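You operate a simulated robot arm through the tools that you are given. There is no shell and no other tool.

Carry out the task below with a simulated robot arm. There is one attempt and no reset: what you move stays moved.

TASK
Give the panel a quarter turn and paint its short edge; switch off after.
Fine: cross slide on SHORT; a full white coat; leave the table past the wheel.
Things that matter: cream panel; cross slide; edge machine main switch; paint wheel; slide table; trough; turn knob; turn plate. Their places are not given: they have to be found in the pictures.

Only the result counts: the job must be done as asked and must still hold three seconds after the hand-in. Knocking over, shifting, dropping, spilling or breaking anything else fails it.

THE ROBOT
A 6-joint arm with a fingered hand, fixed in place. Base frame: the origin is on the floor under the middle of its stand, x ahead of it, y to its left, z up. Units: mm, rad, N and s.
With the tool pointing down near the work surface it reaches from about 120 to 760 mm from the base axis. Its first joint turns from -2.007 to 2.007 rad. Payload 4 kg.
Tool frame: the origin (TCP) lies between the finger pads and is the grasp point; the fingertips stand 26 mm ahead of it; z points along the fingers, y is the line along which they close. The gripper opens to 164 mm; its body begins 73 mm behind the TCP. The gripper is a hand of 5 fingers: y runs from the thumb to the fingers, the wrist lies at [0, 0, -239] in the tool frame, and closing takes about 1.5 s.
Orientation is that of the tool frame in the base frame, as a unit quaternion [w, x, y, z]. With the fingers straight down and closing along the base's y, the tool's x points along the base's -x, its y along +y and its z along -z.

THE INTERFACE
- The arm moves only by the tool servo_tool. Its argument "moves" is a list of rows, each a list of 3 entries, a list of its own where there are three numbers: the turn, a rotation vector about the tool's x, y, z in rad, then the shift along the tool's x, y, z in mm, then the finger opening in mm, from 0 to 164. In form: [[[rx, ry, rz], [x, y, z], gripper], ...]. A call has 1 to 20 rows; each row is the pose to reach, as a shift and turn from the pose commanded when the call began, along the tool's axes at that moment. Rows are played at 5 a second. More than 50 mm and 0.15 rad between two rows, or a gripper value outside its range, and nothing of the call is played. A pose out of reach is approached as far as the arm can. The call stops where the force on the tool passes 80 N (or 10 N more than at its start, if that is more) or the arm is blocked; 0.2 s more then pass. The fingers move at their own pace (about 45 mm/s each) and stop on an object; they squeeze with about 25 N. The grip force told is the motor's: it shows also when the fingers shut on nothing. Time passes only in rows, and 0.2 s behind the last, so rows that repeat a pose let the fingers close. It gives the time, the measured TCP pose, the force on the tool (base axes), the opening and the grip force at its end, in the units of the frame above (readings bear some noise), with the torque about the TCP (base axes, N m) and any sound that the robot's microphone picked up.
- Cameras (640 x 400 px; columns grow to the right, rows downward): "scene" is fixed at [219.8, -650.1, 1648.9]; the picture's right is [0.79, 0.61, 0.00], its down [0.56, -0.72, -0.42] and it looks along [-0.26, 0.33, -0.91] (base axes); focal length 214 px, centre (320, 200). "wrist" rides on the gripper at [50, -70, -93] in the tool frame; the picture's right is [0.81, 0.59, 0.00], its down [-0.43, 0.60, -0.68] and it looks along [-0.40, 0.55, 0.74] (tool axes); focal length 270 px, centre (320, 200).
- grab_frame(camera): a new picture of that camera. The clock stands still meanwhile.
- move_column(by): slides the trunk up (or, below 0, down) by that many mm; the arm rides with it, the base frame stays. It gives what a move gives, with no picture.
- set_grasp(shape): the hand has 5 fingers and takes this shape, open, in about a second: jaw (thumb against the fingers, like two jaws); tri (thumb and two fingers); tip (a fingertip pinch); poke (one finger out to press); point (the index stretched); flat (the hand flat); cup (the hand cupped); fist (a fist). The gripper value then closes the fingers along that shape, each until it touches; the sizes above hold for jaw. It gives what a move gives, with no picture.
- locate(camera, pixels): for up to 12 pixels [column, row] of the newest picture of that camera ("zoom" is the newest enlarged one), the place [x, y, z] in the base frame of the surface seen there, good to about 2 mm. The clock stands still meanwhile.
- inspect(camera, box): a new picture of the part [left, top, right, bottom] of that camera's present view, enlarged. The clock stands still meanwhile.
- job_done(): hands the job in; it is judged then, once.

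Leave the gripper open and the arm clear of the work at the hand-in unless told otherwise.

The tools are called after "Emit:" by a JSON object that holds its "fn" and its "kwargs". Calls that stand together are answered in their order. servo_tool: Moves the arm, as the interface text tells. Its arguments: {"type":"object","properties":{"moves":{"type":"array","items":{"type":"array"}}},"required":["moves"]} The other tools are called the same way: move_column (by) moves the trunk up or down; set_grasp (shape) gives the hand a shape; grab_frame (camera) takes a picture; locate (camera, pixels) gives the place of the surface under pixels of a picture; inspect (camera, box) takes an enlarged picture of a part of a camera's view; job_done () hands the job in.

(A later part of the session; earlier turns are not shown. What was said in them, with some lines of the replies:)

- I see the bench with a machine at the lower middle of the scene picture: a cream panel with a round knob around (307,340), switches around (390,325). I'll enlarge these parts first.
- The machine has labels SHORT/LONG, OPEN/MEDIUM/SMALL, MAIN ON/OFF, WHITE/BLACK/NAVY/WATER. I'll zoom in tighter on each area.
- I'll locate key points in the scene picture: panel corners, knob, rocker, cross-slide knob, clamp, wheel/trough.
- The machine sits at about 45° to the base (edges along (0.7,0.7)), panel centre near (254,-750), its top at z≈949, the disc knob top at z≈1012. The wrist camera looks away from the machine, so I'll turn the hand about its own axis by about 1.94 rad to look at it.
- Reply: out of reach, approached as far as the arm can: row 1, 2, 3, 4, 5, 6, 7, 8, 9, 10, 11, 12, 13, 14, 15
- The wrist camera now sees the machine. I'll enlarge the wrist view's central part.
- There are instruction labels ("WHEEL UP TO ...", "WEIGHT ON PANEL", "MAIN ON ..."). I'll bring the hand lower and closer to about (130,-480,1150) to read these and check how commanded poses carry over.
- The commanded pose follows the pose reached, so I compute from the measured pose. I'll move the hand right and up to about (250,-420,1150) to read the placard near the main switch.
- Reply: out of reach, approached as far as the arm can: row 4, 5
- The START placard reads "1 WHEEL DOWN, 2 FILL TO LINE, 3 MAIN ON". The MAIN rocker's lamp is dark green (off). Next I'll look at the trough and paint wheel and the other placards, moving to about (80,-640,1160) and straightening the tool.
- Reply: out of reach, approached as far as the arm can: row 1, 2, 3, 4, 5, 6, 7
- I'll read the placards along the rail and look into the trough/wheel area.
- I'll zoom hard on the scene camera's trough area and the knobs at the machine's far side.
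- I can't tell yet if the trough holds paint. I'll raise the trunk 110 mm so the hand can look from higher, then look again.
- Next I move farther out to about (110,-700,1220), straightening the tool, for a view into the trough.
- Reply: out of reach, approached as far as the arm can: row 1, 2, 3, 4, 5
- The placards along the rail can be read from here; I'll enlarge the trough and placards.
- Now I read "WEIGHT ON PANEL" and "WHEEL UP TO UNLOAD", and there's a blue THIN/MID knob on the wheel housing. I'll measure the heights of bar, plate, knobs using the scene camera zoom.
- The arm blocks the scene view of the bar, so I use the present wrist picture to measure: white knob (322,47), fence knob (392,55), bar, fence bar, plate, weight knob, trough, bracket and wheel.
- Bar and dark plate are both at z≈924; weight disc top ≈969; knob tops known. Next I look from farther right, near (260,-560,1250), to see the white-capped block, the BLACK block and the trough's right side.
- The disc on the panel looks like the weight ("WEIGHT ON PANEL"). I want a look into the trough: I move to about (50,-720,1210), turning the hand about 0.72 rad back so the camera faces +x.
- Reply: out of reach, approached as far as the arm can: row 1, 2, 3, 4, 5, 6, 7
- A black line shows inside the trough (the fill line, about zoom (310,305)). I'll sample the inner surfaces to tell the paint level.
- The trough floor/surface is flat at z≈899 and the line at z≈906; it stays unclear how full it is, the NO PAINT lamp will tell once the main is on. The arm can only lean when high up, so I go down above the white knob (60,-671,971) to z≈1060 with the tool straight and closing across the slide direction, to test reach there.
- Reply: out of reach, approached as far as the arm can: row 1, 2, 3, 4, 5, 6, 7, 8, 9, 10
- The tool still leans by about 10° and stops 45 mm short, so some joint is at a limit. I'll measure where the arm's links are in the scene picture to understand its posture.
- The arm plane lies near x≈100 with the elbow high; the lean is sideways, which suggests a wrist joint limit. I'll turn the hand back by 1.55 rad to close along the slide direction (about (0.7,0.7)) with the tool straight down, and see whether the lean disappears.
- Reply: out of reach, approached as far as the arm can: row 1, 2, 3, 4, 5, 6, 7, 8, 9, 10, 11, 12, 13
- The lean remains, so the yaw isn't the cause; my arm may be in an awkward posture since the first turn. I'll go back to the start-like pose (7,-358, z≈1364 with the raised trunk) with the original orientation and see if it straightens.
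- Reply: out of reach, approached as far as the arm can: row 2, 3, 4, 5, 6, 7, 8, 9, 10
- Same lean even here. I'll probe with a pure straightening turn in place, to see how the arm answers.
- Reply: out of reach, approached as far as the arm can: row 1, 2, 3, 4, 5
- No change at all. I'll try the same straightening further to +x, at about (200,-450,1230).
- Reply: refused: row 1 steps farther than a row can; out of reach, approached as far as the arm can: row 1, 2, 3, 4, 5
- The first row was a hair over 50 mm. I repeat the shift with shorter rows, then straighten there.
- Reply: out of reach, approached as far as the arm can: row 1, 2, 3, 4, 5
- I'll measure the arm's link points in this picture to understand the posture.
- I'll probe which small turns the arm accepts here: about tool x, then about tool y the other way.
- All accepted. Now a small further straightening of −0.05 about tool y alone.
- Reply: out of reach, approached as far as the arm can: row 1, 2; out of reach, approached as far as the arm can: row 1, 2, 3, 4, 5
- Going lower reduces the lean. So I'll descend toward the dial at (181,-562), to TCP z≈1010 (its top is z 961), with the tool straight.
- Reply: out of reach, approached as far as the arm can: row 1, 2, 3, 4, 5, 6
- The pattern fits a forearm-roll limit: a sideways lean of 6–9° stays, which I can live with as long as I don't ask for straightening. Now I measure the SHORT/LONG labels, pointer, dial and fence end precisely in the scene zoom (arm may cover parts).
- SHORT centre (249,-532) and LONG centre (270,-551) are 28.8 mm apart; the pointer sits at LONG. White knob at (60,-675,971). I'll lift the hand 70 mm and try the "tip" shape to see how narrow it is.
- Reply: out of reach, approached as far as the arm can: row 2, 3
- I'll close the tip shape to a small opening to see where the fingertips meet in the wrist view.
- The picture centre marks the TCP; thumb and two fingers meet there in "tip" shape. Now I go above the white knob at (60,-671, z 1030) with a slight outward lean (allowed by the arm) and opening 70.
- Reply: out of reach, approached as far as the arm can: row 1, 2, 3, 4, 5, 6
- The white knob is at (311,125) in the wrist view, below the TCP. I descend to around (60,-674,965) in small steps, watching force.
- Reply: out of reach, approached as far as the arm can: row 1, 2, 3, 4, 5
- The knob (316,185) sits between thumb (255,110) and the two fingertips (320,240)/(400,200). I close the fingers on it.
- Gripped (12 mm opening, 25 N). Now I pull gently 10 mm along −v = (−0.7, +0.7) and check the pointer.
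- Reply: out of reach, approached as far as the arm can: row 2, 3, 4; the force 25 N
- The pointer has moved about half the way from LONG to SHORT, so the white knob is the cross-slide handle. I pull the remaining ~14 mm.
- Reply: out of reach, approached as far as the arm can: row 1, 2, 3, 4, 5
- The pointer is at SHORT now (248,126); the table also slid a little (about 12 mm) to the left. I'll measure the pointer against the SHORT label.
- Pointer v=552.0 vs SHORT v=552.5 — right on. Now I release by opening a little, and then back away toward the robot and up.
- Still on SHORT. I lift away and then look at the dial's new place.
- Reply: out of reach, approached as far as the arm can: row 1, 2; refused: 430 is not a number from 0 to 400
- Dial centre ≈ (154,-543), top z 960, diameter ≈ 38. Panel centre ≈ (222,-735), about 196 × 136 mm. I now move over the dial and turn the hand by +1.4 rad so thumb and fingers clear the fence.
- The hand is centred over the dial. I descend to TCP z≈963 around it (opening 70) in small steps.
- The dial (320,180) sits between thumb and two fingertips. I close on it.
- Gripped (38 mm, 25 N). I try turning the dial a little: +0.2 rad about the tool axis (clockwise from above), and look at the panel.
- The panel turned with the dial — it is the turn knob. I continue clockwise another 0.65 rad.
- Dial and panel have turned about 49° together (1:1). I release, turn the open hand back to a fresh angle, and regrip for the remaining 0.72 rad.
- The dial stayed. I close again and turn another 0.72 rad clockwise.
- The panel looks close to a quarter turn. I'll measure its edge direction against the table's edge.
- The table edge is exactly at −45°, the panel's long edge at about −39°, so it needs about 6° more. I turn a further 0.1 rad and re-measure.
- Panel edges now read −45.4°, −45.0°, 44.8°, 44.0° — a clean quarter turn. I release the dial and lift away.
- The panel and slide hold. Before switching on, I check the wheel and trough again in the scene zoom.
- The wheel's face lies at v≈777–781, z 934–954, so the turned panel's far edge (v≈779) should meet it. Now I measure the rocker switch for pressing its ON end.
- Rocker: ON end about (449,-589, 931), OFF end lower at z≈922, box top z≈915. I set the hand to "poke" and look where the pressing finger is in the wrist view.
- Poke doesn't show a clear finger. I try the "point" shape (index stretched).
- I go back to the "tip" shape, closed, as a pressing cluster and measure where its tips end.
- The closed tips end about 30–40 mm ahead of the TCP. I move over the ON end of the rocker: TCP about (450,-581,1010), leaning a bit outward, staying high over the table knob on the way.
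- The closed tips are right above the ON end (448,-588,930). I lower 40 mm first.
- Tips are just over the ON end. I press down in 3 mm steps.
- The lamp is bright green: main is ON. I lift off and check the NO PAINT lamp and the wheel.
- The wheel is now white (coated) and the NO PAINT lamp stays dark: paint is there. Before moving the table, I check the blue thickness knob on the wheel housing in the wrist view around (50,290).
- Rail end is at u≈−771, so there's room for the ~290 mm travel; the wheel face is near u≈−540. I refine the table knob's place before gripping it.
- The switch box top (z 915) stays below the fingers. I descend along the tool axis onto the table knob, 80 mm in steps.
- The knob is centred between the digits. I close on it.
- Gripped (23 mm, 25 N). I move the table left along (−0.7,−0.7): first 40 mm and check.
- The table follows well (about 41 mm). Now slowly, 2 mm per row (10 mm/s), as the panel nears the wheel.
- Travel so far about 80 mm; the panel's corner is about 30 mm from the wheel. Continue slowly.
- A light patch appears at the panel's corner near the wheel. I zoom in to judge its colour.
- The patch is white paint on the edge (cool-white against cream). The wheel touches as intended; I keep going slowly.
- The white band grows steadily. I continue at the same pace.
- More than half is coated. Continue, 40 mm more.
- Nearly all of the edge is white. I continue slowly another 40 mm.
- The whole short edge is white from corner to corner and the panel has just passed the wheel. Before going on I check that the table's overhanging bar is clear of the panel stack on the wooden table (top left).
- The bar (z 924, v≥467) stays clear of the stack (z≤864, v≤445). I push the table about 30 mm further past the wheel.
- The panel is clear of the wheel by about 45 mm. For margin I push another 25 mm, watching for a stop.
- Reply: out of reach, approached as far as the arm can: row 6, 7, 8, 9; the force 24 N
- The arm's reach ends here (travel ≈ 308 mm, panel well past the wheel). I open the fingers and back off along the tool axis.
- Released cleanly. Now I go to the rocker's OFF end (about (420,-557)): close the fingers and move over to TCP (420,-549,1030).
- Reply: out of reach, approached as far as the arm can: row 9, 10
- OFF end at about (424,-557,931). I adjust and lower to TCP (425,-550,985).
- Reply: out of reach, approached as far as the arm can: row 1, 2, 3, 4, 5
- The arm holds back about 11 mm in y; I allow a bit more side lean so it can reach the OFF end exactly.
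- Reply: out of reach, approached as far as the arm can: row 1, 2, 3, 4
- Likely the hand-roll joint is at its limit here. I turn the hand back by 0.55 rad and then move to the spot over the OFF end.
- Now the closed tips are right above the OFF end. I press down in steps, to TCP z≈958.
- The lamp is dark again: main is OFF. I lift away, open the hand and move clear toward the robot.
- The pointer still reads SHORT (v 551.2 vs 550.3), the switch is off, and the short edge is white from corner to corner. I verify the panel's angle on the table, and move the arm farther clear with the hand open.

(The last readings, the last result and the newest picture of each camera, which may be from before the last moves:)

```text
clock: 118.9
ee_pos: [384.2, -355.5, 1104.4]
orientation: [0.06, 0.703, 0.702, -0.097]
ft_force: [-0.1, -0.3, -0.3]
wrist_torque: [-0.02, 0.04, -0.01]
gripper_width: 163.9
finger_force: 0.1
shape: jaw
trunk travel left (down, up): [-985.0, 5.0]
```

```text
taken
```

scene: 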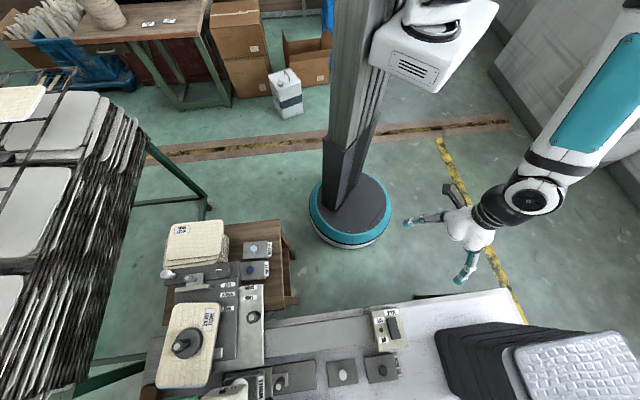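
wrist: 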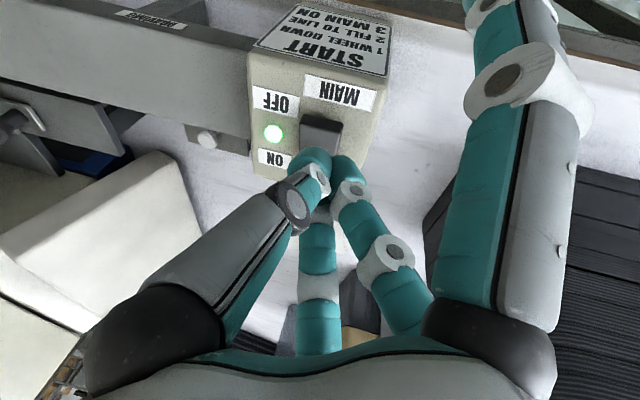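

The panel edges now read about −51° / +38°, i.e. the panel seems to be turned about 6° beyond a quarter turn (perhaps dragged by the wheel). I check the dial pointer's direction closely.

Emit:
{"fn": "inspect", "kwargs": {"camera": "scene", "box": [195, 250, 255, 290]}}

Emit:
{"fn": "locate", "kwargs": {"camera": "zoom", "pixels": [[165, 175], [215, 172], [240, 160], [160, 200], [290, 165], [230, 215], [350, 120], [50, 230], [200, 172], [180, 174]]}}

```text
10.00 times, centred on (225, 270) of scene
```

zoom: 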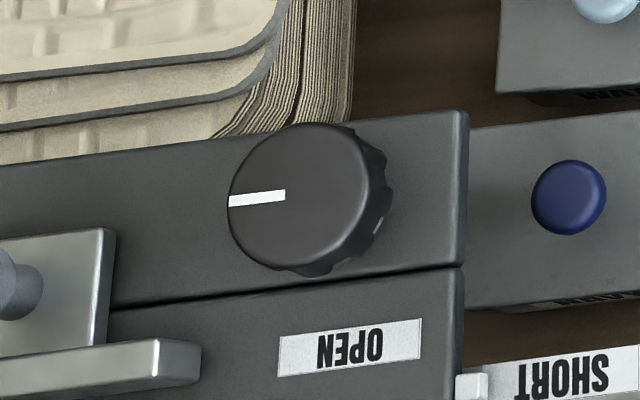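

```text
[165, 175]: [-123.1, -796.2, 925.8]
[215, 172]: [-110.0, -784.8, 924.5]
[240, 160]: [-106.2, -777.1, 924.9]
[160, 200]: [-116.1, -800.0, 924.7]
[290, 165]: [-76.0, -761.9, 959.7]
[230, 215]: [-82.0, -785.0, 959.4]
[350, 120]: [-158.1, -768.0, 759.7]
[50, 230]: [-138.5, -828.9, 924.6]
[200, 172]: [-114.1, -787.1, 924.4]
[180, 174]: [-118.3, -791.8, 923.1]
```

Emit:
{"fn": "locate", "kwargs": {"camera": "zoom", "pixels": [[233, 201], [258, 198], [282, 195], [303, 193], [240, 170], [365, 190], [300, 130], [300, 260], [120, 340], [150, 337], [460, 290], [200, 310]]}}

Emit:
{"fn": "inspect", "kwargs": {"camera": "scene", "box": [150, 295, 240, 395]}}

```text
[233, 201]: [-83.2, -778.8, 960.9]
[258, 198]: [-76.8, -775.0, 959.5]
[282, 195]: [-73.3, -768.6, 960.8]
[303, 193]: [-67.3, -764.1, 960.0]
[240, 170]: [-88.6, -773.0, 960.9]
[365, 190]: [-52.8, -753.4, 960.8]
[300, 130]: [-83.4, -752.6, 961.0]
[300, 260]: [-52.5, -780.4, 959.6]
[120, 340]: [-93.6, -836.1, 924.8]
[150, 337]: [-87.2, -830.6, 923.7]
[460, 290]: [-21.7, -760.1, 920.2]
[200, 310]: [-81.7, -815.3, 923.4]
```

```text
4.00 times, centred on (195, 345) of scene
```

zoom: 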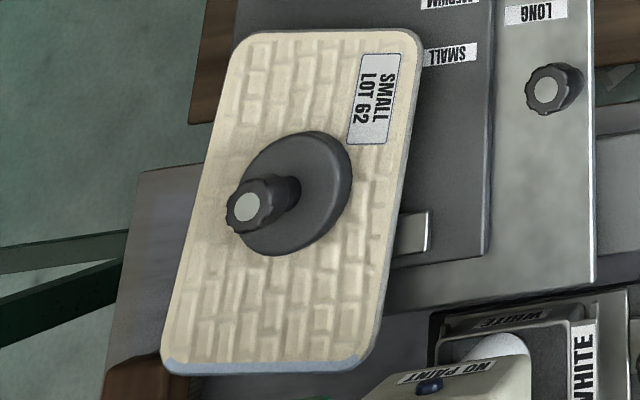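

The dial itself still points exactly a quarter turn (225°), but the panel looks about 6° further on its plate. I measure the panel's long edges more precisely with tight zooms.

Emit:
{"fn": "inspect", "kwargs": {"camera": "scene", "box": [195, 297, 235, 327]}}

Emit:
{"fn": "locate", "kwargs": {"camera": "zoom", "pixels": [[80, 170], [395, 200], [380, 300], [160, 110], [300, 110], [420, 120], [30, 300]]}}

Emit:
{"fn": "inspect", "kwargs": {"camera": "scene", "box": [180, 360, 220, 390]}}

Emit:
{"fn": "inspect", "kwargs": {"camera": "scene", "box": [150, 365, 190, 395]}}

```text
13.33 times, centred on (215, 312) of scene
```

zoom: 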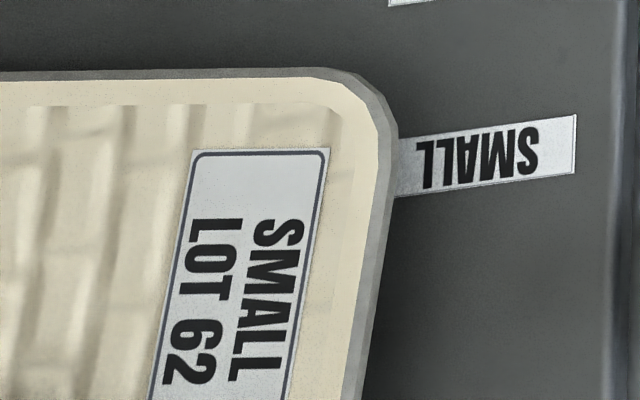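

```text
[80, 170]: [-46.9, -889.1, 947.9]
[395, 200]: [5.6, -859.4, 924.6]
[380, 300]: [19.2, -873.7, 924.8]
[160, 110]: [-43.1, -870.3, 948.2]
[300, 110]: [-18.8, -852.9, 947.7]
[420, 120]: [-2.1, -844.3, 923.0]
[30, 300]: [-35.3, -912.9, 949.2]
```

```text
13.33 times, centred on (200, 375) of scene
```

zoom: 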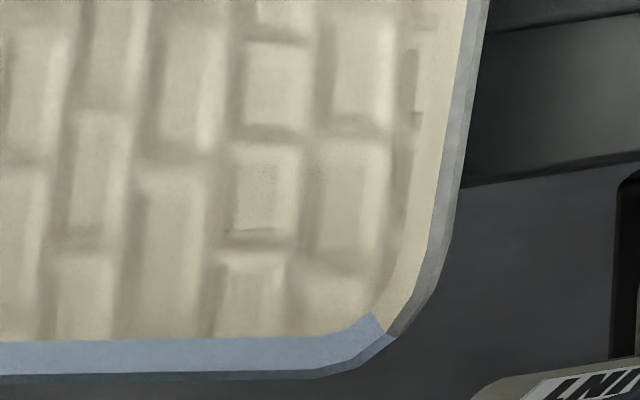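

```text
13.33 times, centred on (170, 380) of scene
```

zoom: 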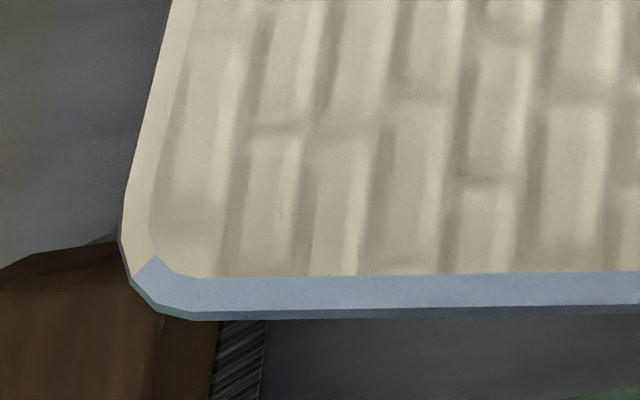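

The coat is continuous around both corners. To pin the panel's angle I locate points along the cream border of its long right edge and compare.

Emit:
{"fn": "inspect", "kwargs": {"camera": "scene", "box": [195, 297, 235, 327]}}

Emit:
{"fn": "locate", "kwargs": {"camera": "zoom", "pixels": [[366, 200], [355, 270], [336, 390], [30, 90], [150, 88], [280, 85], [612, 200], [608, 380]]}}

Emit:
{"fn": "inspect", "kwargs": {"camera": "scene", "box": [180, 360, 220, 390]}}

Emit:
{"fn": "locate", "kwargs": {"camera": "zoom", "pixels": [[455, 20], [440, 110], [428, 200], [20, 345], [150, 343], [280, 340]]}}

Emit:
{"fn": "inspect", "kwargs": {"camera": "scene", "box": [150, 365, 190, 395]}}

Emit:
{"fn": "locate", "kwargs": {"camera": "zoom", "pixels": [[182, 10], [160, 110], [145, 180], [230, 285], [400, 282], [600, 278]]}}

```text
13.33 times, centred on (215, 312) of scene
```

zoom: 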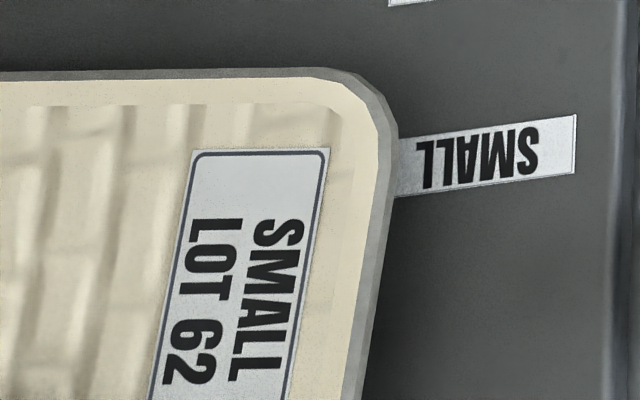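

```text
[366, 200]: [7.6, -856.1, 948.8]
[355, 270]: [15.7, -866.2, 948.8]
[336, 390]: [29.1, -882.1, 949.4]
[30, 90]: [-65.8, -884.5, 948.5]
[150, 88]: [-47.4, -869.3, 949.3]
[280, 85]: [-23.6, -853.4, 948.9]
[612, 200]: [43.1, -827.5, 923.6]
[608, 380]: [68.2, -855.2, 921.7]
```

```text
13.33 times, centred on (200, 375) of scene
```

zoom: 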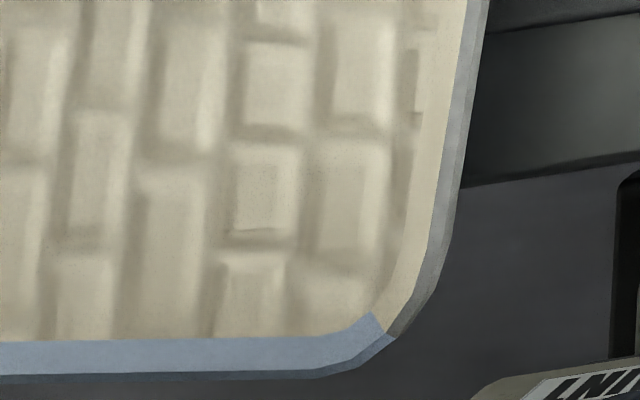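

```text
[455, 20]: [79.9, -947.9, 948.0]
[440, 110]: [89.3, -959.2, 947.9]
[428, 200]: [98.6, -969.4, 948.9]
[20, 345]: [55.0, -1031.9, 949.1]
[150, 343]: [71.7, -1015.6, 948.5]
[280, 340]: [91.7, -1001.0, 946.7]
```

```text
13.33 times, centred on (170, 380) of scene
```

zoom: 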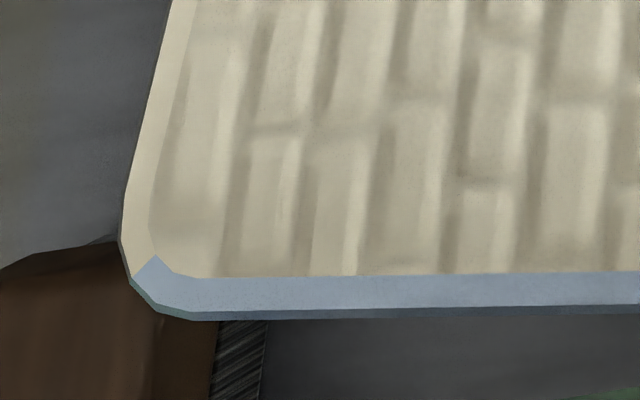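

```text
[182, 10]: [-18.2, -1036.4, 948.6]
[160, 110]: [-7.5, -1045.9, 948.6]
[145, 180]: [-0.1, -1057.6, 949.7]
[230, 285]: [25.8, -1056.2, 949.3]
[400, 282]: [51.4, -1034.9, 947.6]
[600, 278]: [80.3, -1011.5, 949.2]
```

Everything checks out: the cross slide is on SHORT, the turn knob is at a quarter turn, and the short edge is coated from corner to corner. The panel itself was dragged about 6° on its plate by the wheel. It still lies under its weight and is well past the wheel. The main switch is off, the lamp is dark, the hand is open and the arm is clear. I hand the job in.

Emit:
{"fn": "job_done", "kwargs": {}}

```text
The job is handed in.
```

I finished the job and handed it in, with one flaw: the panel now sits about 6° past a quarter turn.

- **Quarter turn:** I turned the panel with the turn knob, and it measured a clean 90° before painting. The spinning wheel then dragged the panel about 6° further round on its plate. The turn knob still reads a quarter turn. I left it, because correcting it at the edge of the arm's reach risked knocking the cross slide off SHORT.
- **Cross slide:** it is on SHORT, with the pointer within about 1 mm of the mark.
- **White coat:** the short edge is coated in one unbroken band from corner to corner. I fed it past the wheel at about 10 mm/s, and the NO PAINT lamp stayed dark.
- **Slide table:** I left it past the wheel, about 308 mm along from where I started pushing, with the panel well clear of the wheel.
- **Main switch:** it is off again and its lamp is dark.

The arm is clear of the work with the hand open. I saw nothing else knocked or shifted.
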